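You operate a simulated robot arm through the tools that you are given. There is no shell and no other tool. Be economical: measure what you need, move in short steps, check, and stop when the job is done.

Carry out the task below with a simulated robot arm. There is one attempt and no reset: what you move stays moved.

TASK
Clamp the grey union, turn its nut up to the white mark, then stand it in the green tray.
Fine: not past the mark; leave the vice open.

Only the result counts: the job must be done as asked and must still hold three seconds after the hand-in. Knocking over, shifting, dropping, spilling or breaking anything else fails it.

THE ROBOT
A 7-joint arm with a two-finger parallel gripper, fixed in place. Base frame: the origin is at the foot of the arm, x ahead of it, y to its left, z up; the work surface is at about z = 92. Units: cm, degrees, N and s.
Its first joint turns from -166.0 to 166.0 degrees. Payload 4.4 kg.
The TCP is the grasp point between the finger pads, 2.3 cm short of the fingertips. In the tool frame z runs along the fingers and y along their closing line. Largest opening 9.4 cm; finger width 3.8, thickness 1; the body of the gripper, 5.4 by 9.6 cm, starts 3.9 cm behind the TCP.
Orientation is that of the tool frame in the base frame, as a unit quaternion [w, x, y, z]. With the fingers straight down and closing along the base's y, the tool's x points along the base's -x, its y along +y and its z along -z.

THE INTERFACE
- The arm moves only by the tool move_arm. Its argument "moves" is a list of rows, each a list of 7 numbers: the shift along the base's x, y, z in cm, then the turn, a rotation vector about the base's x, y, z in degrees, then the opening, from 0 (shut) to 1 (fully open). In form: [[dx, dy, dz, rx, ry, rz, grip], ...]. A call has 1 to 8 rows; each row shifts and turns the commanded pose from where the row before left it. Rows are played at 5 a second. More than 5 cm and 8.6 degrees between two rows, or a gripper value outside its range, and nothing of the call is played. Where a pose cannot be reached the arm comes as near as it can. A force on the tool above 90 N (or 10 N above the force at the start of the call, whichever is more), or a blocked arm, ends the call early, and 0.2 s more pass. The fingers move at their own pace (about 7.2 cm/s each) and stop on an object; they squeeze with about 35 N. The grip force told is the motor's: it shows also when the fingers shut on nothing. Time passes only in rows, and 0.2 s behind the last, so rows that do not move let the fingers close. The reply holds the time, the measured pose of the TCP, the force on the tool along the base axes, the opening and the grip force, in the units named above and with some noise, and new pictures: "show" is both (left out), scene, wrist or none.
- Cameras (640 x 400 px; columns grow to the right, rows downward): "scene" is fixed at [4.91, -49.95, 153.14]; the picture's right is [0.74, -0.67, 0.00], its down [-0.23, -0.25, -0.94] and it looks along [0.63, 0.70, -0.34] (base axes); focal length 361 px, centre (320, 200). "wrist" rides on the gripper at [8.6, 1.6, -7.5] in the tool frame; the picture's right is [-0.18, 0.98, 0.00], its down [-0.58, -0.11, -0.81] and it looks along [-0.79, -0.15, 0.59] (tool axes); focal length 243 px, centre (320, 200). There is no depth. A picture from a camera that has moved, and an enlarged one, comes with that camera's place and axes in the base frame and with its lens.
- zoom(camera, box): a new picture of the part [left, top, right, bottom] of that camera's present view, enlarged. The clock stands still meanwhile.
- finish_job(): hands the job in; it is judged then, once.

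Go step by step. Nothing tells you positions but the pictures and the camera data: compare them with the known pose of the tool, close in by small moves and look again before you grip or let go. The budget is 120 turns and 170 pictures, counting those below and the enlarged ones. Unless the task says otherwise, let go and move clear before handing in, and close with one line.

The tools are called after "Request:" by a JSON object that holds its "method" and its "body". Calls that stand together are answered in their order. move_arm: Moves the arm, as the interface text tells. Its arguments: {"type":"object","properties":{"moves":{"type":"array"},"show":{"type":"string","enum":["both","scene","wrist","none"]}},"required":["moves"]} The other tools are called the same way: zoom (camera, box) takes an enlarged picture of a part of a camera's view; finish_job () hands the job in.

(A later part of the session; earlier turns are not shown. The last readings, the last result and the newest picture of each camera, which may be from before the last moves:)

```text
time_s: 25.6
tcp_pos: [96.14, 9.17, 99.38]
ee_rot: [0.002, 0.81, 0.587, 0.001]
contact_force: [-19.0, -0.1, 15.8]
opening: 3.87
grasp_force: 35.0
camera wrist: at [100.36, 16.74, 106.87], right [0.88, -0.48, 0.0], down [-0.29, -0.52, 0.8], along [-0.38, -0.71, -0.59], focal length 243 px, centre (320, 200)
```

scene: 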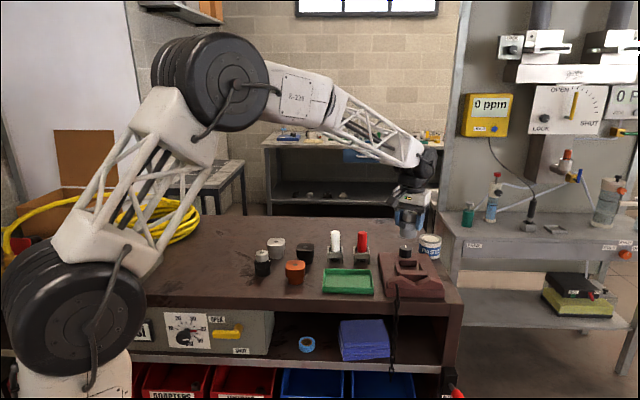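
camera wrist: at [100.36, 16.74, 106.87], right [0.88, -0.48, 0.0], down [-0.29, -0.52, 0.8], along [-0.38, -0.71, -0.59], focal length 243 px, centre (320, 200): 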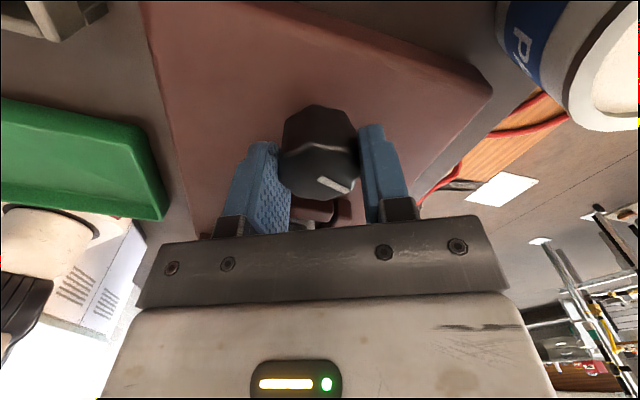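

The hand rose a little and the knob slipped in the fingers, so it may have reached the clamp stop. I'll release, lift and look.

Request:
{"method": "move_arm", "body": {"moves": [[0, 0, 0, 0, 0, 0, 0.6], [0, 0, 0, 0, 0, 0, 0.7], [0, 0, 3, 0, 0, 0, 0.7], [0, 0, 4, 0, 0, 0, 0.7], [0, 0, 4, 0, 0, 0, 0.7], [0, 0, 0, 0, 0, 0, 0.7]], "show": "wrist"}}

Request:
{"method": "zoom", "body": {"camera": "scene", "box": [380, 220, 444, 284]}}

Request:
{"method": "zoom", "body": {"camera": "wrist", "box": [160, 60, 480, 240]}}

```text
time_s: 27.0
tcp_pos: [96.13, 9.09, 109.95]
ee_rot: [0.0, 0.809, 0.588, 0.0]
contact_force: [-0.1, -0.4, 0.0]
opening: 6.59
grasp_force: 0.1
camera wrist: at [100.31, 16.65, 117.49], right [0.88, -0.48, 0.0], down [-0.28, -0.52, 0.81], along [-0.39, -0.71, -0.59], focal length 243 px, centre (320, 200)
```

wrist: 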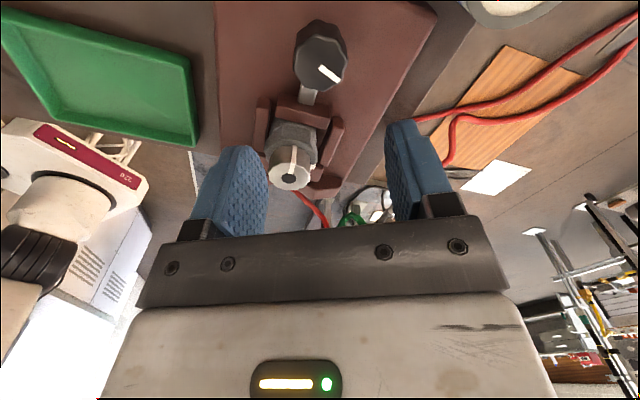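

```text
6.25 times, centred on (412, 252) of scene
camera zoom: at [4.91, -49.95, 153.14], right [0.74, -0.67, 0.0], down [-0.23, -0.25, -0.94], along [0.63, 0.7, -0.34], focal length 2254 px, centre (-255, -125)
```

zoom: 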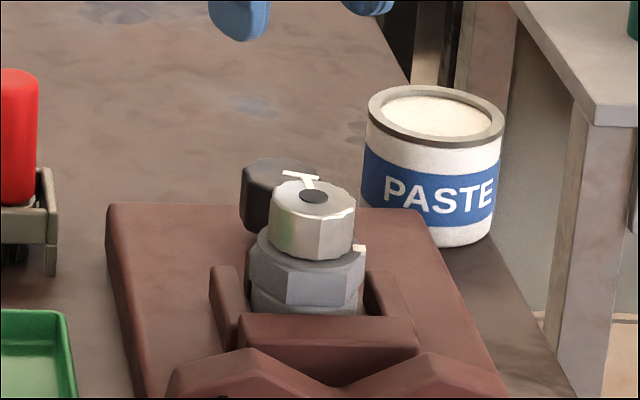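

```text
2.00 times, centred on (320, 150) of wrist
camera zoom: at [100.31, 16.65, 117.49], right [0.88, -0.48, 0.0], down [-0.28, -0.52, 0.81], along [-0.39, -0.71, -0.59], focal length 485 px, centre (320, 300)
```

zoom: 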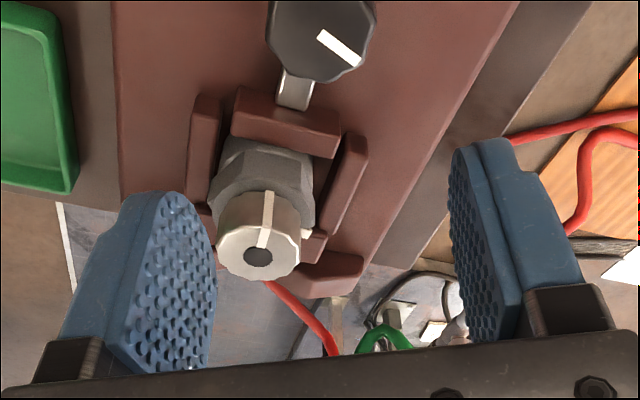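

The knob has turned about 117° and the jaw has advanced between the side walls. I'm zooming to check contact.

Request:
{"method": "zoom", "body": {"camera": "wrist", "box": [240, 80, 370, 210]}}

```text
3.08 times, centred on (305, 145) of wrist
camera zoom: at [100.31, 16.65, 117.49], right [0.88, -0.48, 0.0], down [-0.28, -0.52, 0.81], along [-0.39, -0.71, -0.59], focal length 746 px, centre (366, 369)
```

zoom: 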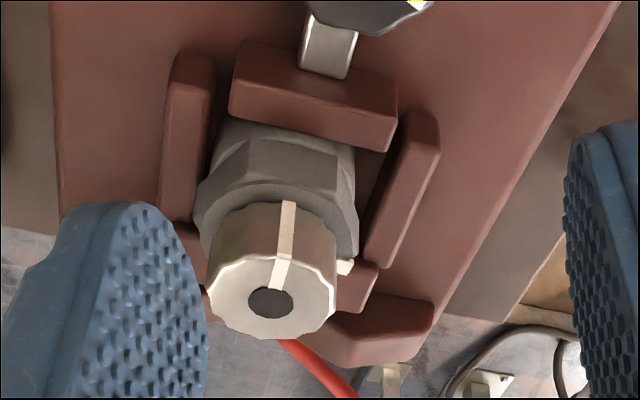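

The jaw is against the union. Next I'll swing the hand back over the nut, turning it counter-clockwise about 108° in the air.

Request:
{"method": "move_arm", "body": {"moves": [[-0.5, -0.45, 0, 0, 0, 8.3, 0.7], [-0.5, -0.45, 0, 0, 0, 8.3, 0.7], [-0.5, -0.45, 0, 0, 0, 8.3, 0.7], [-0.5, -0.45, 0, 0, 0, 8.3, 0.7], [-0.5, -0.45, 0, 0, 0, 8.3, 0.7], [-0.5, -0.45, 0, 0, 0, 8.3, 0.7], [-0.5, -0.45, 0, 0, 0, 8.3, 0.7]], "show": "none"}}

Request:
{"method": "move_arm", "body": {"moves": [[-0.5, -0.45, 0, 0, 0, 8.3, 0.7], [-0.5, -0.45, 0, 0, 0, 8.3, 0.7], [-0.5, -0.45, 0, 0, 0, 8.3, 0.7], [-0.5, -0.45, 0, 0, 0, 8.3, 0.7], [-0.5, -0.45, 0, 0, 0, 8.3, 0.7], [-0.7, -0.5, 0, 0, 0, 8.3, 0.7], [0, 0, 0, 0, 0, 0, 0.7]], "show": "wrist"}}

Request:
{"method": "zoom", "body": {"camera": "wrist", "box": [220, 0, 420, 180]}}

```text
time_s: 28.6
tcp_pos: [92.47, 5.97, 109.94]
ee_rot: [0.0, 0.421, 0.907, 0.0]
contact_force: [0.0, -0.5, -0.6]
opening: 6.58
grasp_force: 0.1
```

```text
time_s: 30.2
tcp_pos: [89.44, 3.22, 110.1]
ee_rot: [0.0, 0.0, 1.0, 0.0]
contact_force: [0.2, 0.3, 0.5]
opening: 6.59
grasp_force: 0.0
camera wrist: at [80.73, 4.76, 117.46], right [0.18, 0.98, 0.0], down [0.58, -0.11, 0.81], along [0.79, -0.15, -0.59], focal length 243 px, centre (320, 200)
```

wrist: 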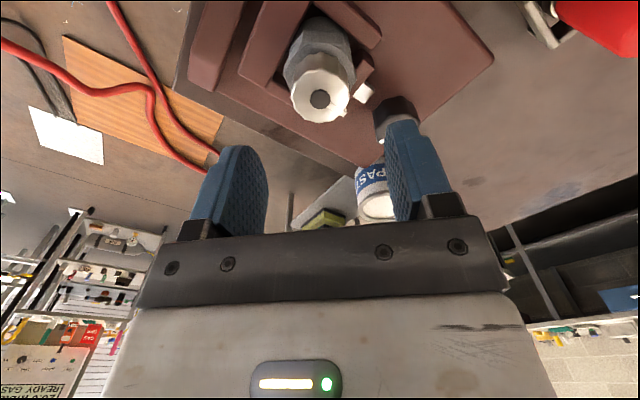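

```text
2.22 times, centred on (320, 90) of wrist
camera zoom: at [80.73, 4.76, 117.46], right [0.18, 0.98, 0.0], down [0.58, -0.11, 0.81], along [0.79, -0.15, -0.59], focal length 539 px, centre (320, 444)
```

zoom: 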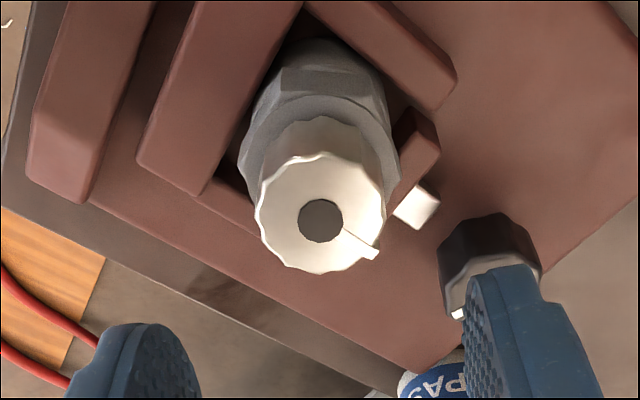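

The nut centre is at about (89.7, 3.0). I'm descending to TCP z 102.7 so the tips stay just above the flange, then closing on the nut.

Request:
{"method": "move_arm", "body": {"moves": [[0.25, -0.2, -3, 0, 0, 0, 0.7], [0, 0, -3, 0, 0, 0, 0.7], [0, 0, -1.4, 0, 0, 0, 0.7], [0, 0, 0, 0, 0, 0, 0.5], [0, 0, 0, 0, 0, 0, 0.3], [0, 0, 0, 0, 0, 0, 0.3], [0, 0, 0, 0, 0, 0, 0.3]], "show": "wrist"}}

Request:
{"method": "zoom", "body": {"camera": "scene", "box": [385, 220, 435, 280]}}

```text
time_s: 31.8
tcp_pos: [89.63, 2.96, 102.72]
ee_rot: [0.0, 0.001, 1.0, 0.001]
contact_force: [-0.3, 15.1, 3.4]
opening: 3.72
grasp_force: 35.3
camera wrist: at [81.02, 4.64, 110.14], right [0.19, 0.98, 0.0], down [0.58, -0.11, 0.81], along [0.79, -0.15, -0.59], focal length 243 px, centre (320, 200)
```

wrist: 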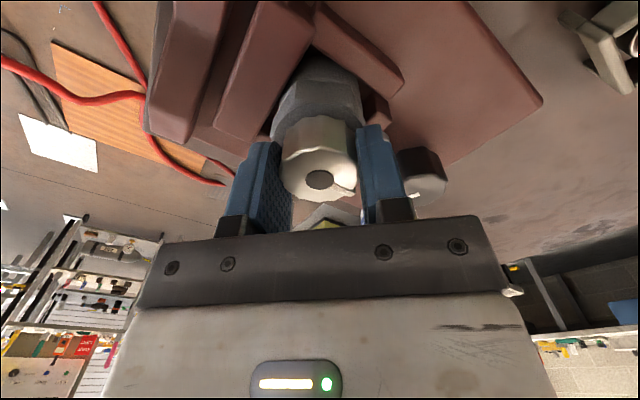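

```text
6.67 times, centred on (410, 250) of scene
camera zoom: at [4.91, -49.95, 153.14], right [0.74, -0.67, 0.0], down [-0.23, -0.25, -0.94], along [0.63, 0.7, -0.34], focal length 2405 px, centre (-280, -133)
```

zoom: 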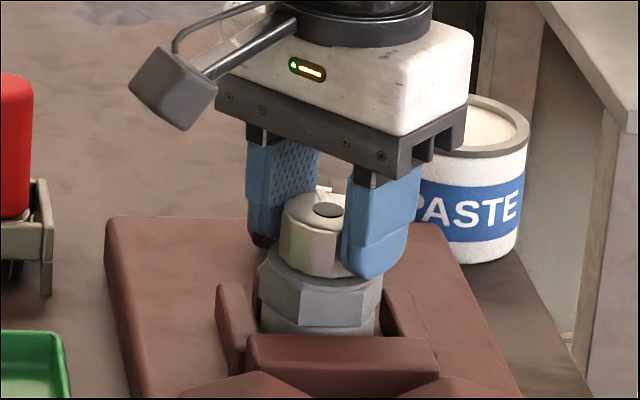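

The nut is held (3.72 cm). I'll turn it 24° clockwise and check that only the nut turns.

Request:
{"method": "move_arm", "body": {"moves": [[0, 0.07, 0, 0, 0, 0, 0.3], [0, 0, 0, 0, 0, -6, 0.3], [0, 0, 0, 0, 0, -6, 0.3], [0, 0, 0, 0, 0, -6, 0.3], [0, 0, 0, 0, 0, -6, 0.3], [0, 0, 0, 0, 0, 0, 0.3]], "show": "wrist"}}

Request:
{"method": "zoom", "body": {"camera": "scene", "box": [385, 220, 435, 280]}}

```text
time_s: 33.2
tcp_pos: [89.59, 3.03, 102.7]
ee_rot: [0.0, 0.21, 0.978, 0.0]
contact_force: [1.1, 2.2, 12.3]
opening: 3.73
grasp_force: 34.9
camera wrist: at [82.42, 7.99, 110.13], right [0.57, 0.82, 0.0], down [0.49, -0.34, 0.81], along [0.66, -0.46, -0.59], focal length 243 px, centre (320, 200)
```

wrist: 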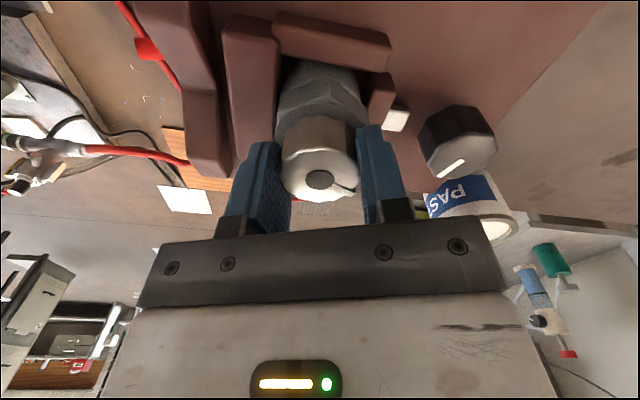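

```text
6.67 times, centred on (410, 250) of scene
camera zoom: at [4.91, -49.95, 153.14], right [0.74, -0.67, 0.0], down [-0.23, -0.25, -0.94], along [0.63, 0.7, -0.34], focal length 2405 px, centre (-280, -133)
```

zoom: 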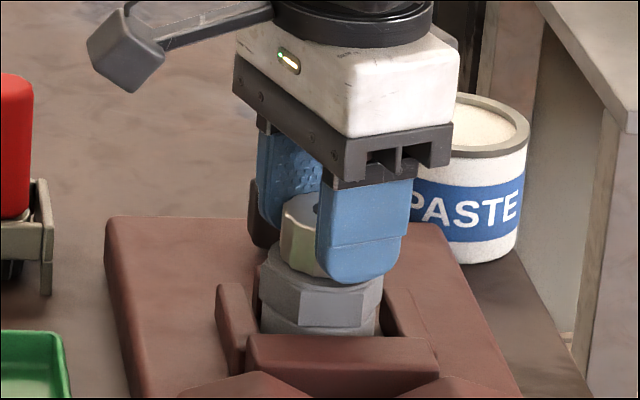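

The body stays put while the nut turns. I'll go on to about 60° and check again.

Request:
{"method": "move_arm", "body": {"moves": [[0, 0, 0, 0, 0, -6, 0.3], [0, 0, 0, 0, 0, -6, 0.3], [0, 0, 0, 0, 0, -6, 0.3], [0, 0, 0, 0, 0, -6, 0.3], [0, 0, 0, 0, 0, -6, 0.3], [0, 0, 0, 0, 0, -6, 0.3], [0, 0, 0, 0, 0, 0, 0.3]], "show": "wrist"}}

Request:
{"method": "zoom", "body": {"camera": "scene", "box": [385, 220, 435, 280]}}

Request:
{"method": "zoom", "body": {"camera": "wrist", "box": [240, 100, 400, 220]}}

```text
time_s: 34.8
tcp_pos: [89.64, 3.08, 102.62]
ee_rot: [0.001, 0.502, 0.865, 0.0]
contact_force: [5.4, -4.3, 16.0]
opening: 3.76
grasp_force: 35.1
camera wrist: at [86.74, 11.3, 110.11], right [0.94, 0.33, 0.0], down [0.19, -0.56, 0.81], along [0.27, -0.76, -0.59], focal length 243 px, centre (320, 200)
```

wrist: 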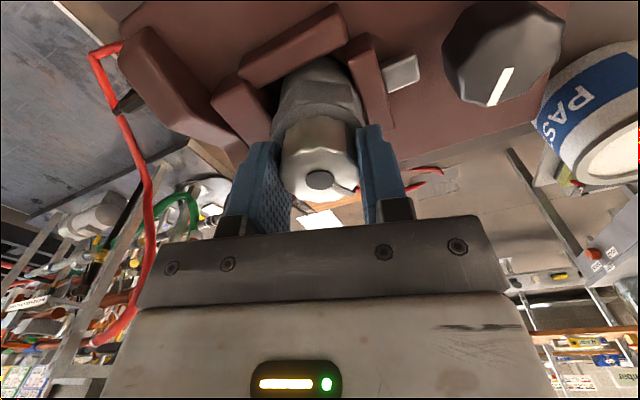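

```text
6.67 times, centred on (410, 250) of scene
camera zoom: at [4.91, -49.95, 153.14], right [0.74, -0.67, 0.0], down [-0.23, -0.25, -0.94], along [0.63, 0.7, -0.34], focal length 2405 px, centre (-280, -133)
```

zoom: 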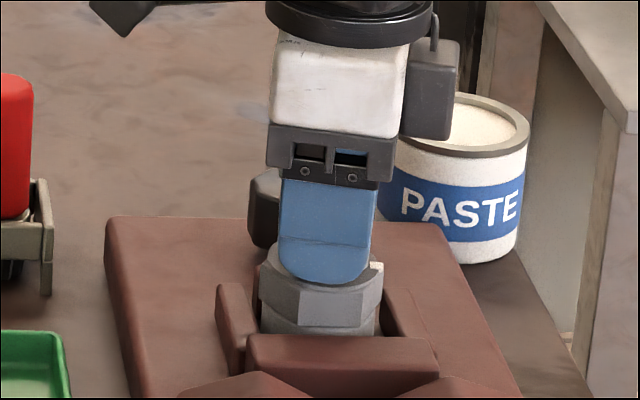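

```text
3.33 times, centred on (320, 160) of wrist
camera zoom: at [86.74, 11.3, 110.11], right [0.94, 0.33, 0.0], down [0.19, -0.56, 0.81], along [0.27, -0.76, -0.59], focal length 809 px, centre (320, 333)
```

zoom: 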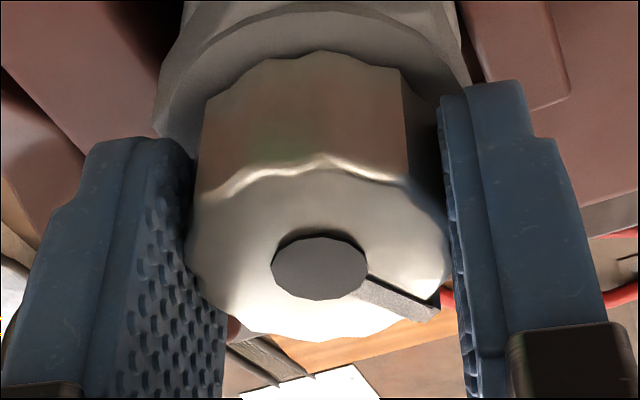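

About 60° done, with the pointer near -13°. I'll turn 18° more, then release and measure the remainder.

Request:
{"method": "move_arm", "body": {"moves": [[0, 0, 0, 0, 0, -6, 0.3], [0, 0, 0, 0, 0, -6, 0.3], [0, 0, 0, 0, 0, -6, 0.3], [0, 0, 0, 0, 0, 0, 0.3], [0, 0, 0, 0, 0, 0, 0.6], [0, 0, 0, 0, 0, 0, 0.7], [0, 0, 2.5, 0, 0, 0, 0.7], [0, 0, 3, 0, 0, 0, 0.7]], "show": "wrist"}}

Request:
{"method": "zoom", "body": {"camera": "scene", "box": [390, 230, 430, 270]}}

Request:
{"method": "zoom", "body": {"camera": "wrist", "box": [260, 50, 380, 170]}}

```text
time_s: 36.6
tcp_pos: [89.59, 3.07, 108.02]
ee_rot: [0.0, 0.63, 0.777, -0.001]
contact_force: [0.3, 0.0, -0.4]
opening: 6.56
grasp_force: 0.0
camera wrist: at [89.45, 11.79, 115.48], right [1.0, 0.02, 0.0], down [0.01, -0.59, 0.81], along [0.02, -0.81, -0.59], focal length 243 px, centre (320, 200)
```

wrist: 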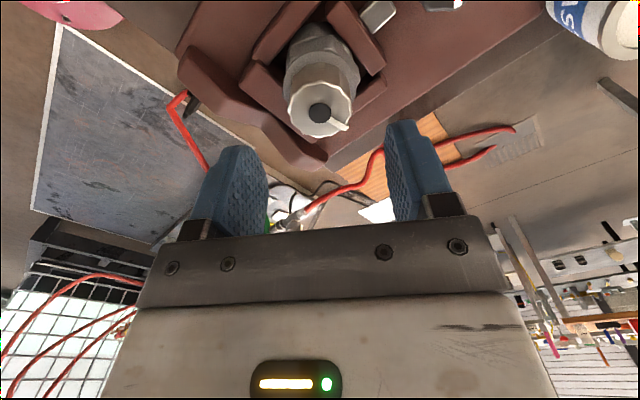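

```text
10.00 times, centred on (410, 250) of scene
camera zoom: at [4.91, -49.95, 153.14], right [0.74, -0.67, 0.0], down [-0.23, -0.25, -0.94], along [0.63, 0.7, -0.34], focal length 3607 px, centre (-580, -300)
```

zoom: 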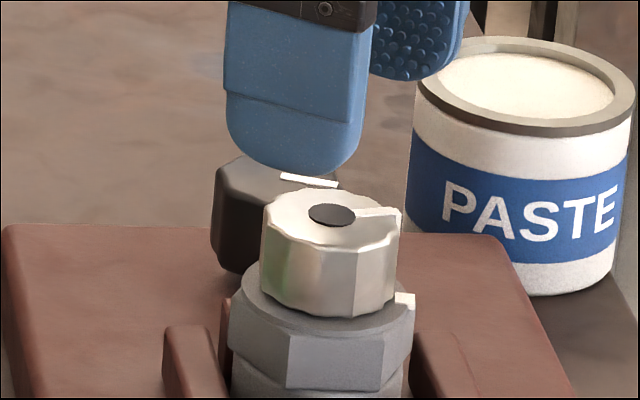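

```text
3.33 times, centred on (320, 110) of wrist
camera zoom: at [89.45, 11.79, 115.48], right [1.0, 0.02, 0.0], down [0.01, -0.59, 0.81], along [0.02, -0.81, -0.59], focal length 809 px, centre (320, 500)
```

zoom: 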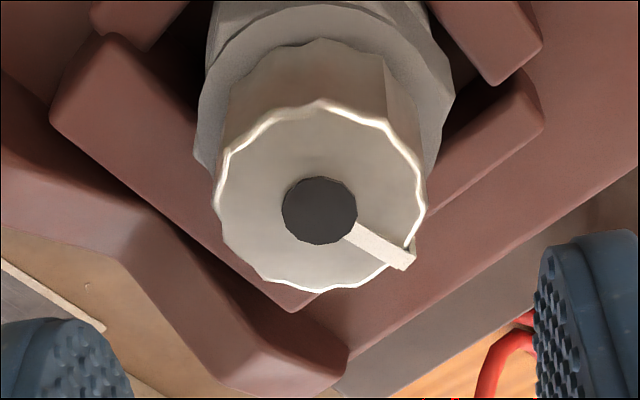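

The pointer is at about -34° and the mark looks to be near -44°, hidden in this wrist view. I'll shift the hand so the camera looks down more steeply and sees both.

Request:
{"method": "move_arm", "body": {"moves": [[2, -2.2, 0, 0, 0, 0, 0.7], [2, -2.2, 0, 0, 0, 0, 0.7], [0, 0, 0, 0, 0, 0, 0.7]], "show": "wrist"}}

Request:
{"method": "zoom", "body": {"camera": "wrist", "box": [190, 0, 310, 90]}}

```text
time_s: 37.4
tcp_pos: [93.66, -1.41, 108.13]
ee_rot: [-0.001, 0.629, 0.777, 0.0]
contact_force: [0.7, 0.6, 0.5]
opening: 6.57
grasp_force: 0.1
camera wrist: at [93.5, 7.37, 115.61], right [1.0, 0.02, 0.0], down [0.01, -0.59, 0.81], along [0.02, -0.81, -0.59], focal length 243 px, centre (320, 200)
```

wrist: 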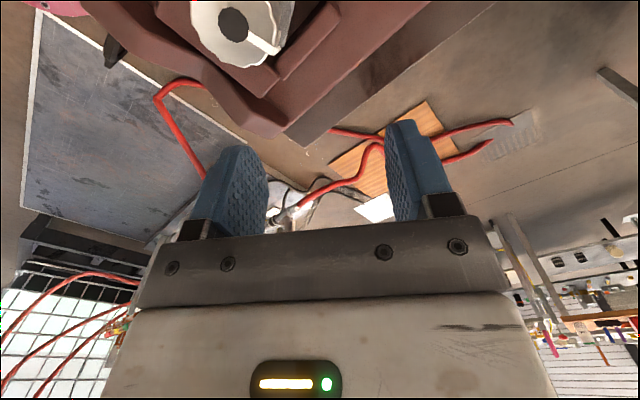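

```text
4.44 times, centred on (250, 45) of wrist
camera zoom: at [93.5, 7.37, 115.61], right [1.0, 0.02, 0.0], down [0.01, -0.59, 0.81], along [0.02, -0.81, -0.59], focal length 1078 px, centre (631, 889)
```

zoom: 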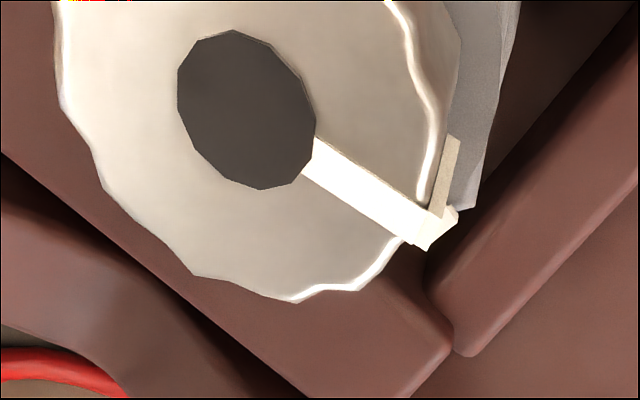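

The mark is partly hidden behind the pointer tip, so it is close. I'll swing the hand for a view from the mark's side.

Request:
{"method": "move_arm", "body": {"moves": [[-0.1, -0.7, 0, 0, 0, -8.3, 0.7], [-0.1, -0.7, 0, 0, 0, -8.3, 0.7], [-0.1, -0.7, 0, 0, 0, -8.3, 0.7], [-0.1, -0.7, 0, 0, 0, -8.3, 0.7], [-0.1, -0.7, 0, 0, 0, -8.3, 0.7], [-0.05, -0.6, 0, 0, 0, -8.3, 0.7], [0, 0, 0, 0, 0, 0, 0.7]], "show": "wrist"}}

Request:
{"method": "zoom", "body": {"camera": "wrist", "box": [80, 0, 220, 110]}}

```text
time_s: 39.0
tcp_pos: [93.11, -5.46, 108.08]
ee_rot: [0.0, 0.899, 0.439, 0.001]
contact_force: [0.2, 0.1, 0.3]
opening: 6.59
grasp_force: 0.0
camera wrist: at [99.72, 0.28, 115.56], right [0.66, -0.75, 0.0], down [-0.44, -0.39, 0.81], along [-0.6, -0.53, -0.59], focal length 243 px, centre (320, 200)
```

wrist: 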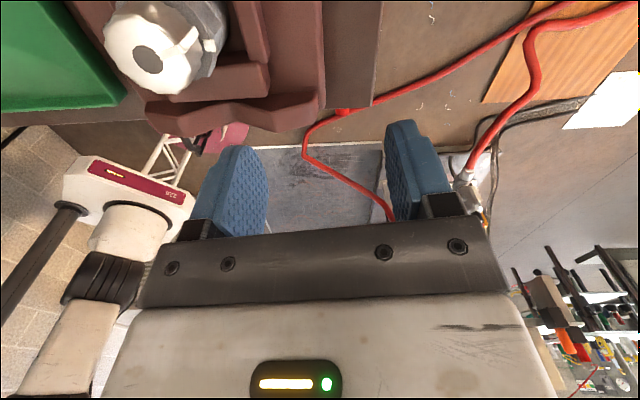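

```text
3.64 times, centred on (150, 55) of wrist
camera zoom: at [99.72, 0.28, 115.56], right [0.66, -0.75, 0.0], down [-0.44, -0.39, 0.81], along [-0.6, -0.53, -0.59], focal length 882 px, centre (938, 727)
```

zoom: 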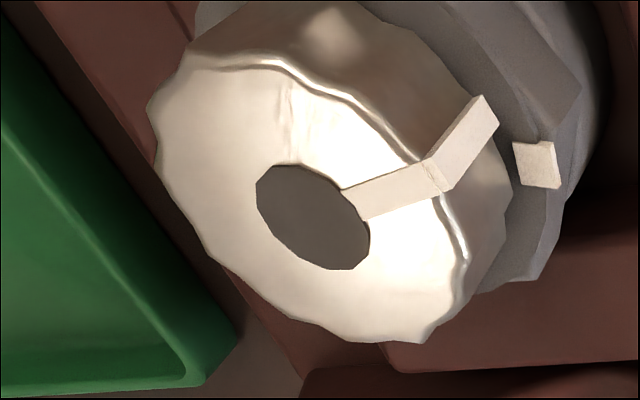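

Now both are clear: the pointer is at -34° and the mark is at about -53°, so some 19° remain. I'll turn back, regrip the nut and turn about 14°.

Request:
{"method": "move_arm", "body": {"moves": [[-0.44, 1.066, 0, 0, 0, 8.5, 0.7], [-0.44, 1.066, 0, 0, 0, 8.5, 0.7], [-0.44, 1.066, 0, 0, 0, 8.5, 0.7], [-0.44, 1.066, 0, 0, 0, 8.5, 0.7], [-0.44, 1.066, 0, 0, 0, 8.5, 0.7], [-0.44, 1.066, 0, 0, 0, 8.5, 0.7], [-0.44, 1.066, 0, 0, 0, 8.5, 0.7], [-0.44, 1.066, 0, 0, 0, 8.5, 0.7]], "show": "none"}}

Request:
{"method": "move_arm", "body": {"moves": [[0, 0, -3, 0, 0, 0, 0.7], [0, 0, -2.3, 0, 0, 0, 0.7], [0, 0, 0, 0, 0, 0, 0.5], [0, 0, 0, 0, 0, 0, 0.3], [0, 0, 0, 0, 0, 0, 0.3], [0, 0, 0, 0, 0, 0, 0.3]], "show": "wrist"}}

```text
time_s: 40.8
tcp_pos: [89.54, 3.2, 108.11]
ee_rot: [0.0, 0.499, 0.866, 0.0]
contact_force: [0.1, 0.0, 0.5]
opening: 6.6
grasp_force: 0.1
```

```text
time_s: 42.2
tcp_pos: [89.46, 3.18, 102.87]
ee_rot: [0.0, 0.499, 0.867, -0.001]
contact_force: [6.4, 1.9, -0.2]
opening: 3.83
grasp_force: 34.9
camera wrist: at [86.64, 11.38, 110.29], right [0.94, 0.33, 0.0], down [0.2, -0.56, 0.81], along [0.27, -0.76, -0.59], focal length 243 px, centre (320, 200)
```

wrist: 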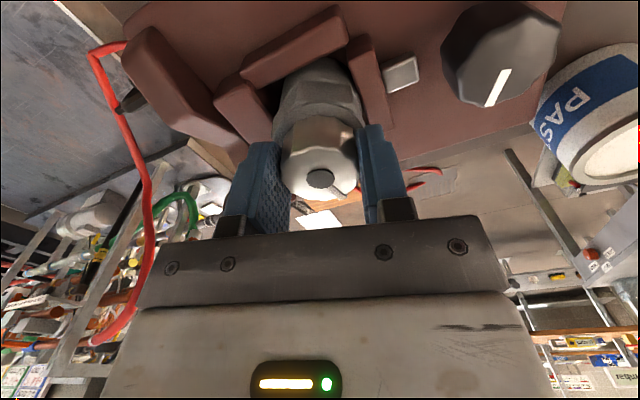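

Gripped. I'm turning 14° clockwise, then releasing and lifting.

Request:
{"method": "move_arm", "body": {"moves": [[0, 0, 0, 0, 0, -5, 0.3], [0, 0, 0, 0, 0, -5, 0.3], [0, 0, 0, 0, 0, -4, 0.3], [0, 0, 0, 0, 0, 0, 0.3], [0, 0, 0, 0, 0, 0, 0.6], [0, 0, 0, 0, 0, 0, 0.7], [0, 0, 2.5, 0, 0, 0, 0.7], [0, 0, 2.8, 0, 0, 0, 0.7]], "show": "none"}}

Request:
{"method": "move_arm", "body": {"moves": [[0.5, -1.22, 0, 0, 0, -7.7, 0.7], [0.5, -1.22, 0, 0, 0, -7.7, 0.7], [0.5, -1.22, 0, 0, 0, -7.7, 0.7], [0.5, -1.22, 0, 0, 0, -7.7, 0.7], [0.5, -1.22, 0, 0, 0, -7.7, 0.7], [0.5, -1.22, 0, 0, 0, -7.7, 0.7], [0.5, -1.22, 0, 0, 0, -7.8, 0.7], [0, 0, 0, 0, 0, 0, 0.7]], "show": "wrist"}}

Request:
{"method": "zoom", "body": {"camera": "wrist", "box": [80, 0, 220, 110]}}

```text
time_s: 44.0
tcp_pos: [89.57, 3.07, 108.16]
ee_rot: [-0.001, 0.601, 0.799, 0.0]
contact_force: [-0.4, 0.0, -0.1]
opening: 6.59
grasp_force: 0.1
```

```text
time_s: 45.8
tcp_pos: [93.17, -5.44, 108.04]
ee_rot: [0.0, 0.899, 0.439, 0.001]
contact_force: [-1.4, 0.3, 0.3]
opening: 6.57
grasp_force: 0.0
camera wrist: at [99.72, 0.27, 115.59], right [0.66, -0.75, 0.0], down [-0.44, -0.39, 0.81], along [-0.6, -0.53, -0.59], focal length 243 px, centre (320, 200)
```

wrist: 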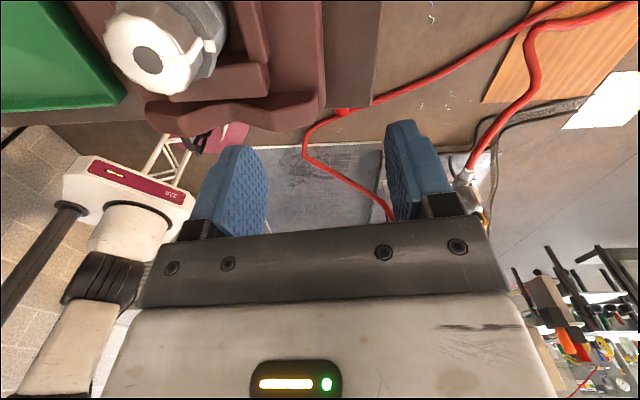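

```text
3.64 times, centred on (150, 55) of wrist
camera zoom: at [99.72, 0.27, 115.59], right [0.66, -0.75, 0.0], down [-0.44, -0.39, 0.81], along [-0.6, -0.53, -0.59], focal length 882 px, centre (938, 727)
```

zoom: 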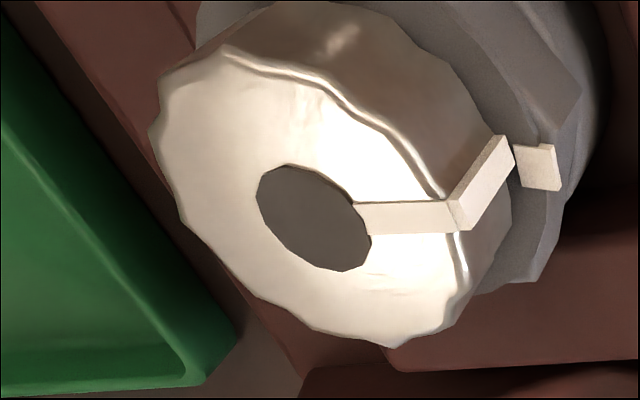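

Pointer at about -46.5°, mark at about -51.5°: roughly 4 to 5° remain. One more small regrip with a 4° turn.

Request:
{"method": "move_arm", "body": {"moves": [[-0.5, 1.22, 0, 0, 0, 7.7, 0.7], [-0.5, 1.22, 0, 0, 0, 7.7, 0.7], [-0.5, 1.22, 0, 0, 0, 7.7, 0.7], [-0.5, 1.22, 0, 0, 0, 7.7, 0.7], [-0.5, 1.22, 0, 0, 0, 7.7, 0.7], [-0.5, 1.22, 0, 0, 0, 7.7, 0.7], [-0.6, 1.22, 0, 0, 0, 7.8, 0.7], [0, 0, 0, 0, 0, 0, 0.7]], "show": "none"}}

Request:
{"method": "move_arm", "body": {"moves": [[0, 0, -3, 0, 0, 0, 0.7], [0, 0, -2.3, 0, 0, 0, 0.7], [0, 0, 0, 0, 0, 0, 0.5], [0, 0, 0, 0, 0, 0, 0.3], [0, 0, 0, 0, 0, 0, 0.3], [0, 0, 0, 0, 0, 0, 0.3]], "show": "wrist"}}

```text
time_s: 47.6
tcp_pos: [89.5, 3.11, 108.07]
ee_rot: [0.0, 0.601, 0.8, 0.001]
contact_force: [0.4, -0.2, 0.4]
opening: 6.59
grasp_force: 0.0
```

```text
time_s: 49.0
tcp_pos: [89.53, 3.12, 102.67]
ee_rot: [-0.001, 0.601, 0.799, 0.0]
contact_force: [8.3, 1.0, 0.1]
opening: 3.81
grasp_force: 35.3
camera wrist: at [88.7, 11.82, 110.23], right [1.0, 0.1, 0.0], down [0.06, -0.59, 0.81], along [0.08, -0.8, -0.59], focal length 243 px, centre (320, 200)
```

wrist: 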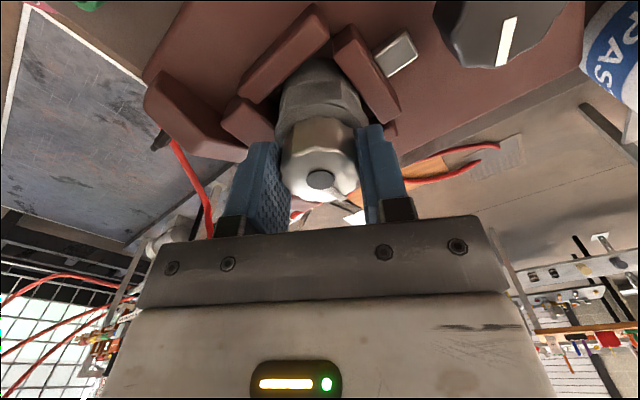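

Gripped again. I'm turning 4°, releasing, lifting and re-viewing from the mark's side.

Request:
{"method": "move_arm", "body": {"moves": [[0, 0, 0, 0, 0, -2, 0.3], [0, 0, 0, 0, 0, -2, 0.3], [0, 0, 0, 0, 0, 0, 0.3], [0, 0, 0, 0, 0, 0, 0.3], [0, 0, 0, 0, 0, 0, 0.6], [0, 0, 0, 0, 0, 0, 0.7], [0, 0, 2.5, 0, 0, 0, 0.7], [0, 0, 2.8, 0, 0, 0, 0.7]], "show": "none"}}

Request:
{"method": "move_arm", "body": {"moves": [[0.5, -1.22, 0, 0, 0, -7.2, 0.7], [0.5, -1.22, 0, 0, 0, -7.2, 0.7], [0.5, -1.22, 0, 0, 0, -7.2, 0.7], [0.5, -1.22, 0, 0, 0, -7.2, 0.7], [0.5, -1.22, 0, 0, 0, -7.2, 0.7], [0.5, -1.22, 0, 0, 0, -7.2, 0.7], [0.6, -1.22, 0, 0, 0, -7.2, 0.7], [0, 0, 0, 0, 0, 0, 0.7]], "show": "wrist"}}

Request:
{"method": "zoom", "body": {"camera": "wrist", "box": [80, 0, 220, 110]}}

```text
time_s: 50.8
tcp_pos: [89.54, 3.1, 107.96]
ee_rot: [0.0, 0.629, 0.778, 0.001]
contact_force: [0.2, 0.1, 0.1]
opening: 6.58
grasp_force: 0.0
```

```text
time_s: 52.6
tcp_pos: [93.05, -5.42, 108.15]
ee_rot: [0.0, 0.9, 0.435, 0.0]
contact_force: [0.3, 0.2, 0.3]
opening: 6.6
grasp_force: 0.1
camera wrist: at [99.73, 0.27, 115.57], right [0.66, -0.75, 0.0], down [-0.45, -0.39, 0.81], along [-0.61, -0.53, -0.59], focal length 243 px, centre (320, 200)
```

wrist: 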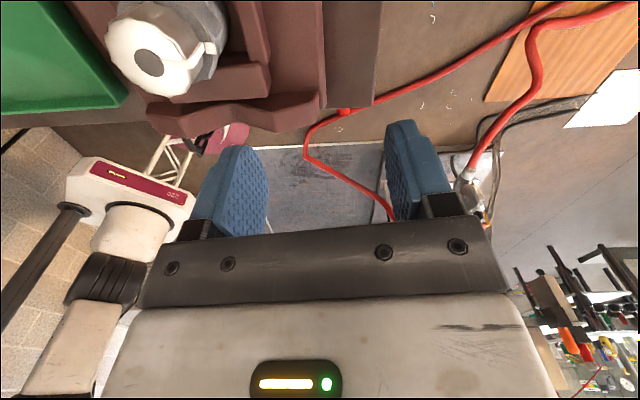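

```text
3.64 times, centred on (150, 55) of wrist
camera zoom: at [99.73, 0.27, 115.57], right [0.66, -0.75, 0.0], down [-0.45, -0.39, 0.81], along [-0.61, -0.53, -0.59], focal length 882 px, centre (938, 727)
```

zoom: 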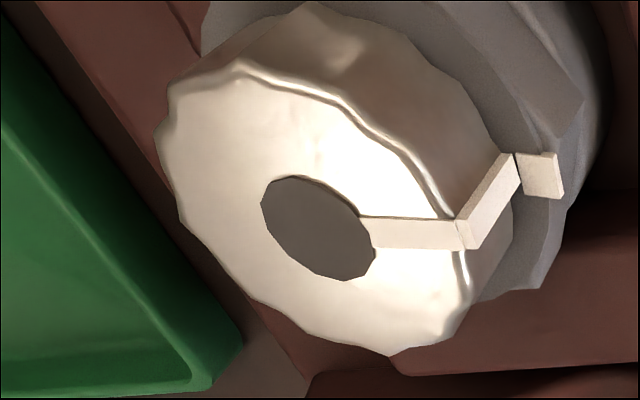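

Nearly aligned now. I'm zooming in more tightly to judge the remainder.

Request:
{"method": "zoom", "body": {"camera": "wrist", "box": [140, 20, 220, 80]}}

Request:
{"method": "zoom", "body": {"camera": "scene", "box": [395, 240, 425, 268]}}

```text
6.67 times, centred on (180, 50) of wrist
camera zoom: at [99.73, 0.27, 115.57], right [0.66, -0.75, 0.0], down [-0.45, -0.39, 0.81], along [-0.61, -0.53, -0.59], focal length 1618 px, centre (1253, 1200)
```

zoom: 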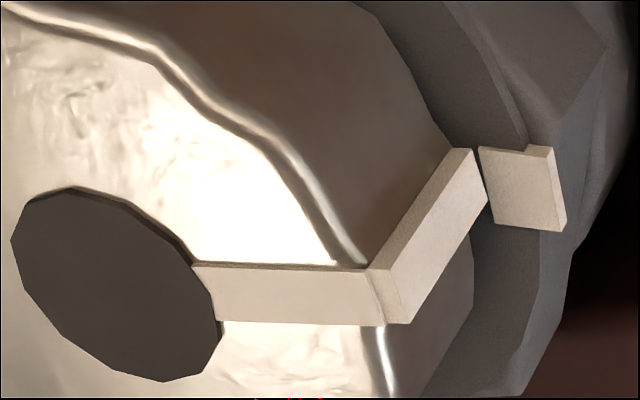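

```text
14.29 times, centred on (410, 254) of scene
camera zoom: at [4.91, -49.95, 153.14], right [0.74, -0.67, 0.0], down [-0.23, -0.25, -0.94], along [0.63, 0.7, -0.34], focal length 5153 px, centre (-966, -571)
```

zoom: 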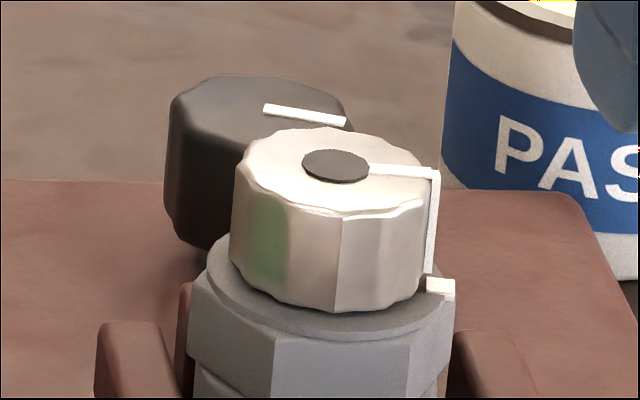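

The pointer lies within the mark's width, within about 2° and on the safe side, so I stop there. Next I'll go back to the knob to open the vice.

Request:
{"method": "move_arm", "body": {"moves": [[0.8, 3.64, 0, 0, 0, 7, 0.7], [0.8, 3.64, 0, 0, 0, 7, 0.7], [0.8, 3.64, 0, 0, 0, 7, 0.7], [0.8, 3.64, 0, 0, 0, 7, 0.7], [0, 0, -3, 0, 0, 0, 0.7], [0, 0, 0, 0, 0, 0, 0.7]], "show": "wrist"}}

Request:
{"method": "zoom", "body": {"camera": "scene", "box": [380, 210, 444, 274]}}

```text
time_s: 54.0
tcp_pos: [96.4, 9.15, 104.95]
ee_rot: [-0.001, 0.767, 0.641, -0.001]
contact_force: [0.8, 0.4, -0.6]
opening: 6.59
grasp_force: 0.1
camera wrist: at [99.48, 17.31, 112.42], right [0.93, -0.36, 0.0], down [-0.21, -0.55, 0.81], along [-0.29, -0.75, -0.59], focal length 243 px, centre (320, 200)
```

wrist: 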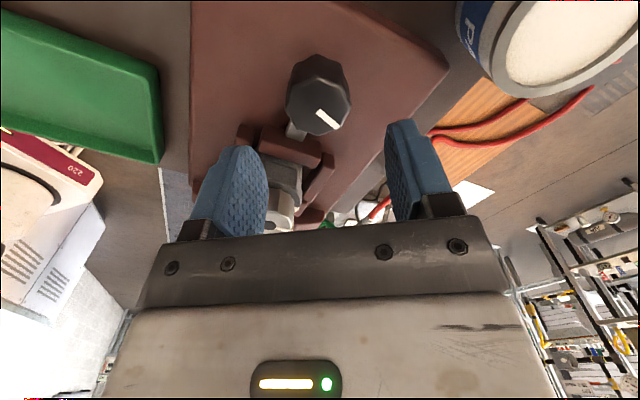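

```text
6.25 times, centred on (412, 242) of scene
camera zoom: at [4.91, -49.95, 153.14], right [0.74, -0.67, 0.0], down [-0.23, -0.25, -0.94], along [0.63, 0.7, -0.34], focal length 2254 px, centre (-255, -62)
```

zoom: 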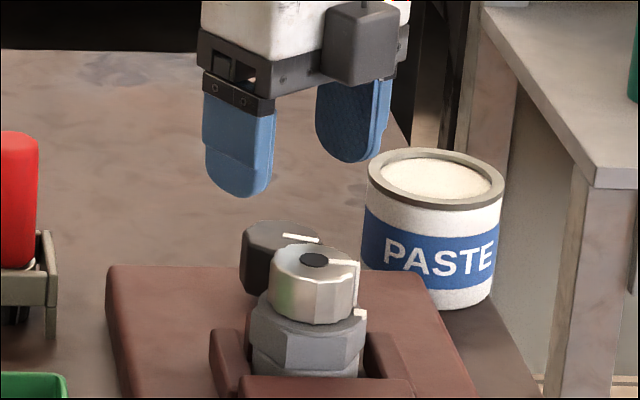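

The hand is aligned over the knob. I'm lowering to TCP z 99.1, gripping and turning counter-clockwise.

Request:
{"method": "move_arm", "body": {"moves": [[-0.15, 0, -3, 0, 0, 0, 0.7], [0, 0, -2.8, 0, 0, 0, 0.7], [0, 0, 0, 0, 0, 0, 0.5], [0, 0, 0, 0, 0, 0, 0.3], [0, 0, 0, 0, 0, 0, 0.3], [0, 0, 0, 0, 0, 0, 0.3]], "show": "wrist"}}

```text
time_s: 55.4
tcp_pos: [96.19, 8.97, 99.15]
ee_rot: [0.0, 0.768, 0.641, 0.001]
contact_force: [24.1, -0.3, -5.6]
opening: 3.97
grasp_force: 44.9
camera wrist: at [99.34, 17.22, 106.7], right [0.93, -0.36, 0.0], down [-0.21, -0.55, 0.81], along [-0.29, -0.75, -0.59], focal length 243 px, centre (320, 200)
```

wrist: 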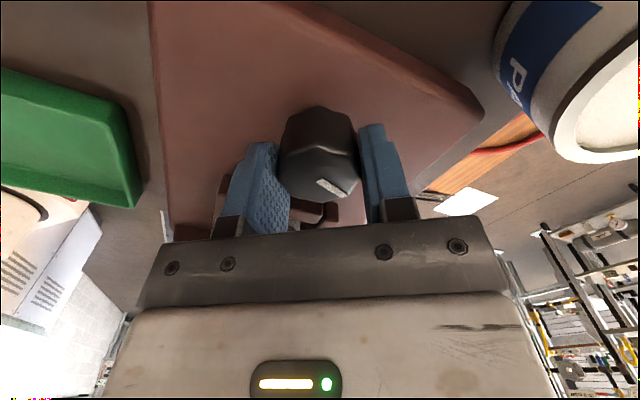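

Gripped at 3.97 cm. I'll ease +x a bit and turn counter-clockwise.

Request:
{"method": "move_arm", "body": {"moves": [[0.12, 0, 0, 0, 0, 0, 0.3], [0, 0, 0, 0, 0, 6, 0.3], [0, 0, 0, 0, 0, 6, 0.3], [0, 0, 0, 0, 0, 6, 0.3], [0, 0, 0, 0, 0, 6, 0.3], [0, 0, 0, 0, 0, 6, 0.3], [0, 0, 0, 0, 0, 0, 0.3]], "show": "wrist"}}

```text
time_s: 57.0
tcp_pos: [96.34, 8.97, 99.24]
ee_rot: [0.0, 0.576, 0.817, 0.0]
contact_force: [8.1, -12.8, -10.3]
opening: 3.96
grasp_force: 44.8
camera wrist: at [94.9, 17.7, 106.71], right [0.99, 0.16, 0.0], down [0.09, -0.58, 0.81], along [0.13, -0.8, -0.59], focal length 243 px, centre (320, 200)
```

wrist: 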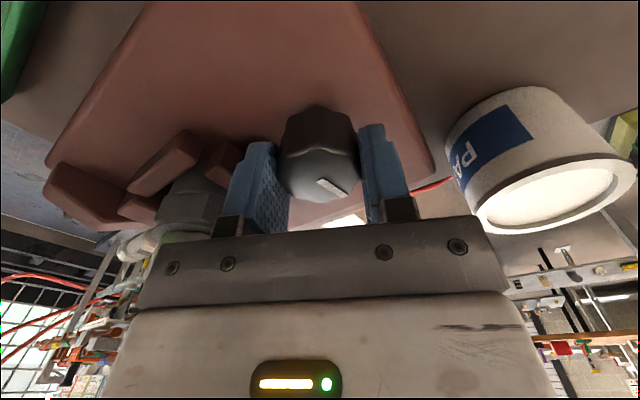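

The knob turns with the hand. Continuing.

Request:
{"method": "move_arm", "body": {"moves": [[0, 0, 0, 0, 0, 7, 0.3], [0, 0, 0, 0, 0, 7, 0.3], [0, 0, 0, 0, 0, 7, 0.3], [0, 0, 0, 0, 0, 7, 0.3], [0, 0, 0, 0, 0, 7, 0.3], [0, 0, 0, 0, 0, 0, 0.3]], "show": "none"}}

Request:
{"method": "move_arm", "body": {"moves": [[0, 0, 0, 0, 0, 7, 0.3], [0, 0, 0, 0, 0, 7, 0.3], [0, 0, 0, 0, 0, 7, 0.3], [0, 0, 0, 0, 0, 7, 0.3], [0, 0, 0, 0, 0, 7, 0.3], [0, 0, 0, 0, 0, 0, 0.3]], "show": "wrist"}}

```text
time_s: 58.4
tcp_pos: [96.35, 9.1, 99.22]
ee_rot: [0.0, 0.302, 0.953, 0.0]
contact_force: [23.3, 5.5, -15.7]
opening: 3.93
grasp_force: 45.3
```

```text
time_s: 59.8
tcp_pos: [96.16, 9.2, 99.2]
ee_rot: [0.0, 0.002, 1.0, 0.0]
contact_force: [-5.0, 40.0, -12.5]
opening: 3.88
grasp_force: 45.7
camera wrist: at [87.6, 10.82, 106.72], right [0.19, 0.98, 0.0], down [0.58, -0.11, 0.81], along [0.79, -0.15, -0.59], focal length 243 px, centre (320, 200)
```

wrist: 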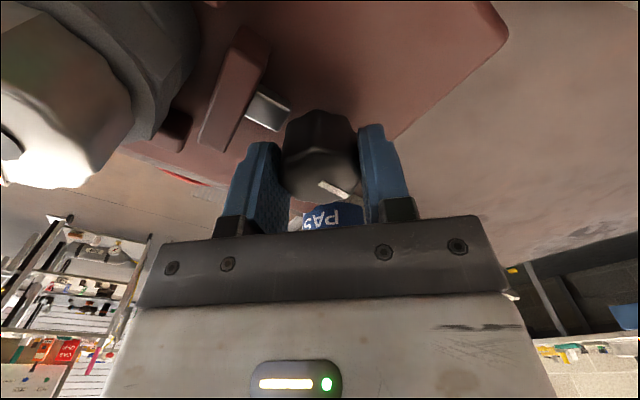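

Opened by 100°. I'll relieve the side load and turn the last 15°, then release and look.

Request:
{"method": "move_arm", "body": {"moves": [[0, 0.15, 0, 0, 0, 0, 0.3], [0, 0, 0, 0, 0, 5, 0.3], [0, 0, 0, 0, 0, 5, 0.3], [0, 0, 0, 0, 0, 5, 0.3], [0, 0, 0, 0, 0, 0, 0.3]], "show": "none"}}

Request:
{"method": "move_arm", "body": {"moves": [[0, 0, 0, 0, 0, 0, 0.6], [0, 0, 0, 0, 0, 0, 0.8], [0, 0, 3, 0, 0, 0, 0.8], [0, 0, 4, 0, 0, 0, 0.8], [0, 0, 4, 0, 0, 0, 0.8], [-3.3, -3, 0, 0, 0, 0, 0.8], [-3.3, -3, 0, 0, 0, 0, 0.8], [0, 0, 0, 0, 0, 0, 0.8]], "show": "wrist"}}

Request:
{"method": "zoom", "body": {"camera": "wrist", "box": [240, 0, 420, 150]}}

Request:
{"method": "zoom", "body": {"camera": "scene", "box": [395, 236, 431, 272]}}

```text
time_s: 61.0
tcp_pos: [96.32, 9.35, 99.46]
ee_rot: [0.0, -0.127, 0.992, 0.0]
contact_force: [2.4, 21.8, -3.4]
opening: 3.97
grasp_force: 44.9
```

```text
time_s: 62.8
tcp_pos: [89.69, 3.22, 110.32]
ee_rot: [-0.001, -0.128, 0.992, -0.001]
contact_force: [0.3, -0.3, 0.3]
opening: 7.51
grasp_force: 0.0
camera wrist: at [80.87, 2.6, 117.7], right [-0.07, 1.0, 0.0], down [0.59, 0.04, 0.81], along [0.8, 0.06, -0.59], focal length 243 px, centre (320, 200)
```

wrist: 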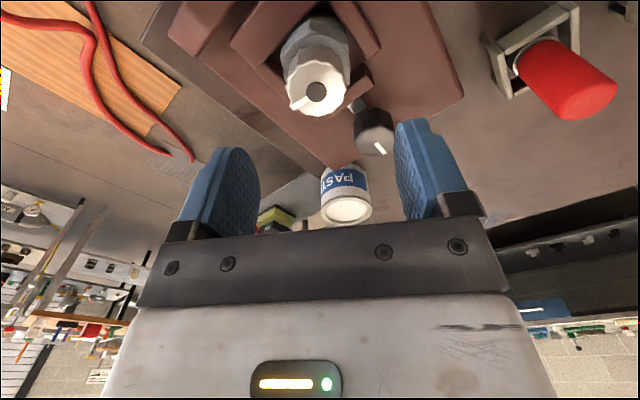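

```text
2.67 times, centred on (330, 75) of wrist
camera zoom: at [80.87, 2.6, 117.7], right [-0.07, 1.0, 0.0], down [0.59, 0.04, 0.81], along [0.8, 0.06, -0.59], focal length 647 px, centre (293, 533)
```

zoom: 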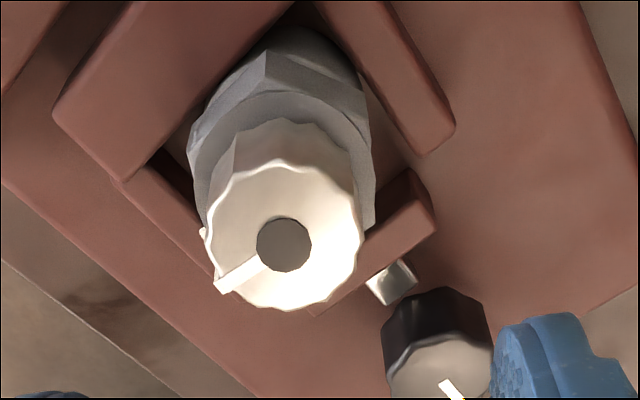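

```text
11.11 times, centred on (413, 254) of scene
camera zoom: at [4.91, -49.95, 153.14], right [0.74, -0.67, 0.0], down [-0.23, -0.25, -0.94], along [0.63, 0.7, -0.34], focal length 4008 px, centre (-713, -400)
```

zoom: 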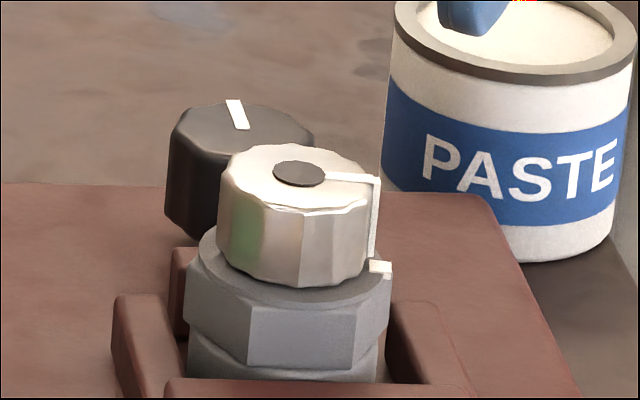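

The vice is open again. Combining views, the mark may be at about -55° and the pointer at about -51°, so I want a better check. I'll take the union by the 45° flats and show the mark to the scene camera.

Request:
{"method": "move_arm", "body": {"moves": [[0, 0, 0, 0, 0, -8.5, 0.8], [0, 0, 0, 0, 0, -8.5, 0.8], [0, 0, 0, 0, 0, -8.5, 0.8], [0, 0, 0, 0, 0, -8.5, 0.8], [0, 0, 0, 0, 0, -8.5, 0.8], [0, 0, 0, 0, 0, -8.5, 0.8], [-0.1, -0.15, 0, 0, 0, -8.6, 0.8], [0, 0, 0, 0, 0, 0, 0.8]], "show": "none"}}

Request:
{"method": "move_arm", "body": {"moves": [[0, 0, -4, 0, 0, 0, 0.8], [0, 0, -4, 0, 0, 0, 0.8], [0, 0, -1.9, 0, 0, 0, 0.8], [0, 0, 0, 0, 0, 0, 0.8]], "show": "wrist"}}

Request:
{"method": "zoom", "body": {"camera": "scene", "box": [380, 220, 444, 284]}}

```text
time_s: 64.6
tcp_pos: [89.55, 2.98, 110.26]
ee_rot: [0.0, 0.383, 0.924, -0.001]
contact_force: [-0.9, 0.0, -0.5]
opening: 7.5
grasp_force: 0.1
```

```text
time_s: 65.6
tcp_pos: [89.58, 3.21, 100.45]
ee_rot: [-0.001, 0.382, 0.924, -0.001]
contact_force: [0.0, 0.6, -0.2]
opening: 7.51
grasp_force: 0.1
camera wrist: at [84.61, 10.36, 107.85], right [0.82, 0.57, 0.0], down [0.34, -0.49, 0.81], along [0.46, -0.66, -0.59], focal length 243 px, centre (320, 200)
```

wrist: 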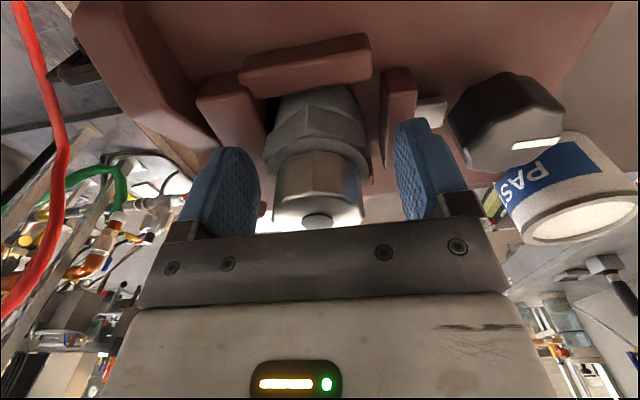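

```text
6.25 times, centred on (412, 252) of scene
camera zoom: at [4.91, -49.95, 153.14], right [0.74, -0.67, 0.0], down [-0.23, -0.25, -0.94], along [0.63, 0.7, -0.34], focal length 2254 px, centre (-255, -125)
```

zoom: 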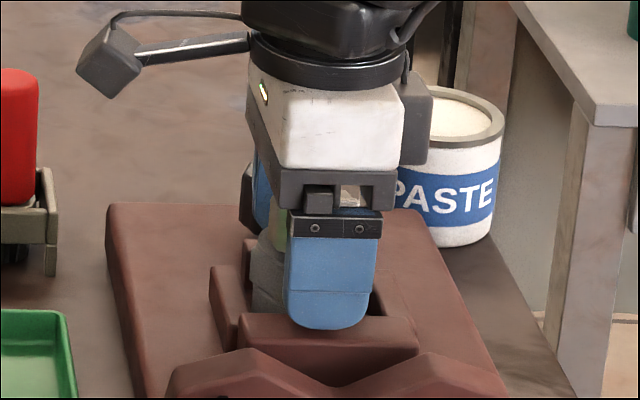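

The fingers face the 45° flats. Closing and lifting the union out.

Request:
{"method": "move_arm", "body": {"moves": [[0, 0, 0, 0, 0, 0, 0.5], [0, 0, 0, 0, 0, 0, 0.3], [0, 0, 0, 0, 0, 0, 0.3], [0, 0, 0, 0, 0, 0, 0.3], [0, 0, 1, 0, 0, 0, 0.3], [0, 0, 2, 0, 0, 0, 0.3], [0, 0, 4, 0, 0, 0, 0.3], [0, 0, 0, 0, 0, 0, 0.3]], "show": "wrist"}}

Request:
{"method": "zoom", "body": {"camera": "scene", "box": [380, 200, 444, 284]}}

```text
time_s: 67.4
tcp_pos: [89.52, 3.23, 107.51]
ee_rot: [0.0, 0.382, 0.924, 0.001]
contact_force: [0.0, 0.7, -5.5]
opening: 4.75
grasp_force: 35.2
camera wrist: at [84.58, 10.34, 114.85], right [0.82, 0.57, 0.0], down [0.34, -0.49, 0.81], along [0.46, -0.66, -0.59], focal length 243 px, centre (320, 200)
```

wrist: 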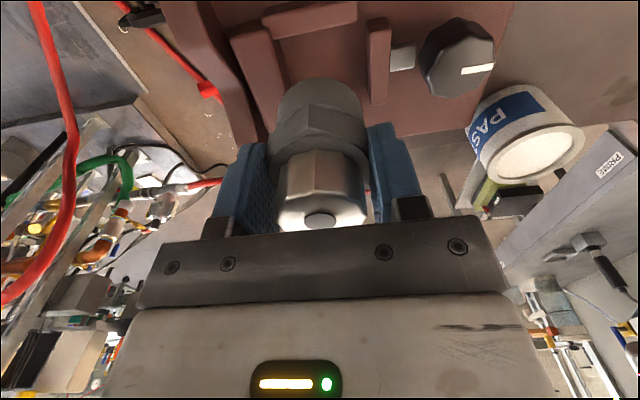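

```text
4.76 times, centred on (412, 242) of scene
camera zoom: at [4.91, -49.95, 153.14], right [0.74, -0.67, 0.0], down [-0.23, -0.25, -0.94], along [0.63, 0.7, -0.34], focal length 1718 px, centre (-118, 0)
```

zoom: 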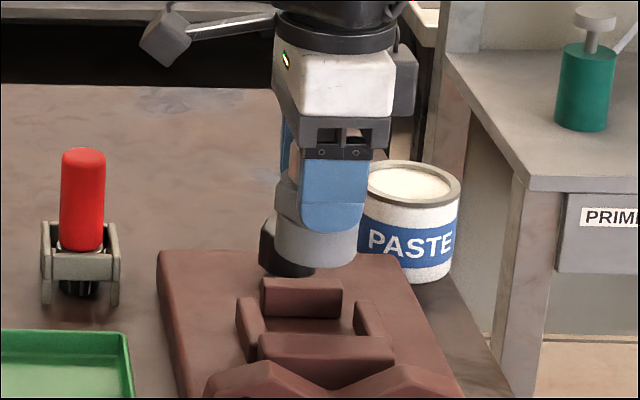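

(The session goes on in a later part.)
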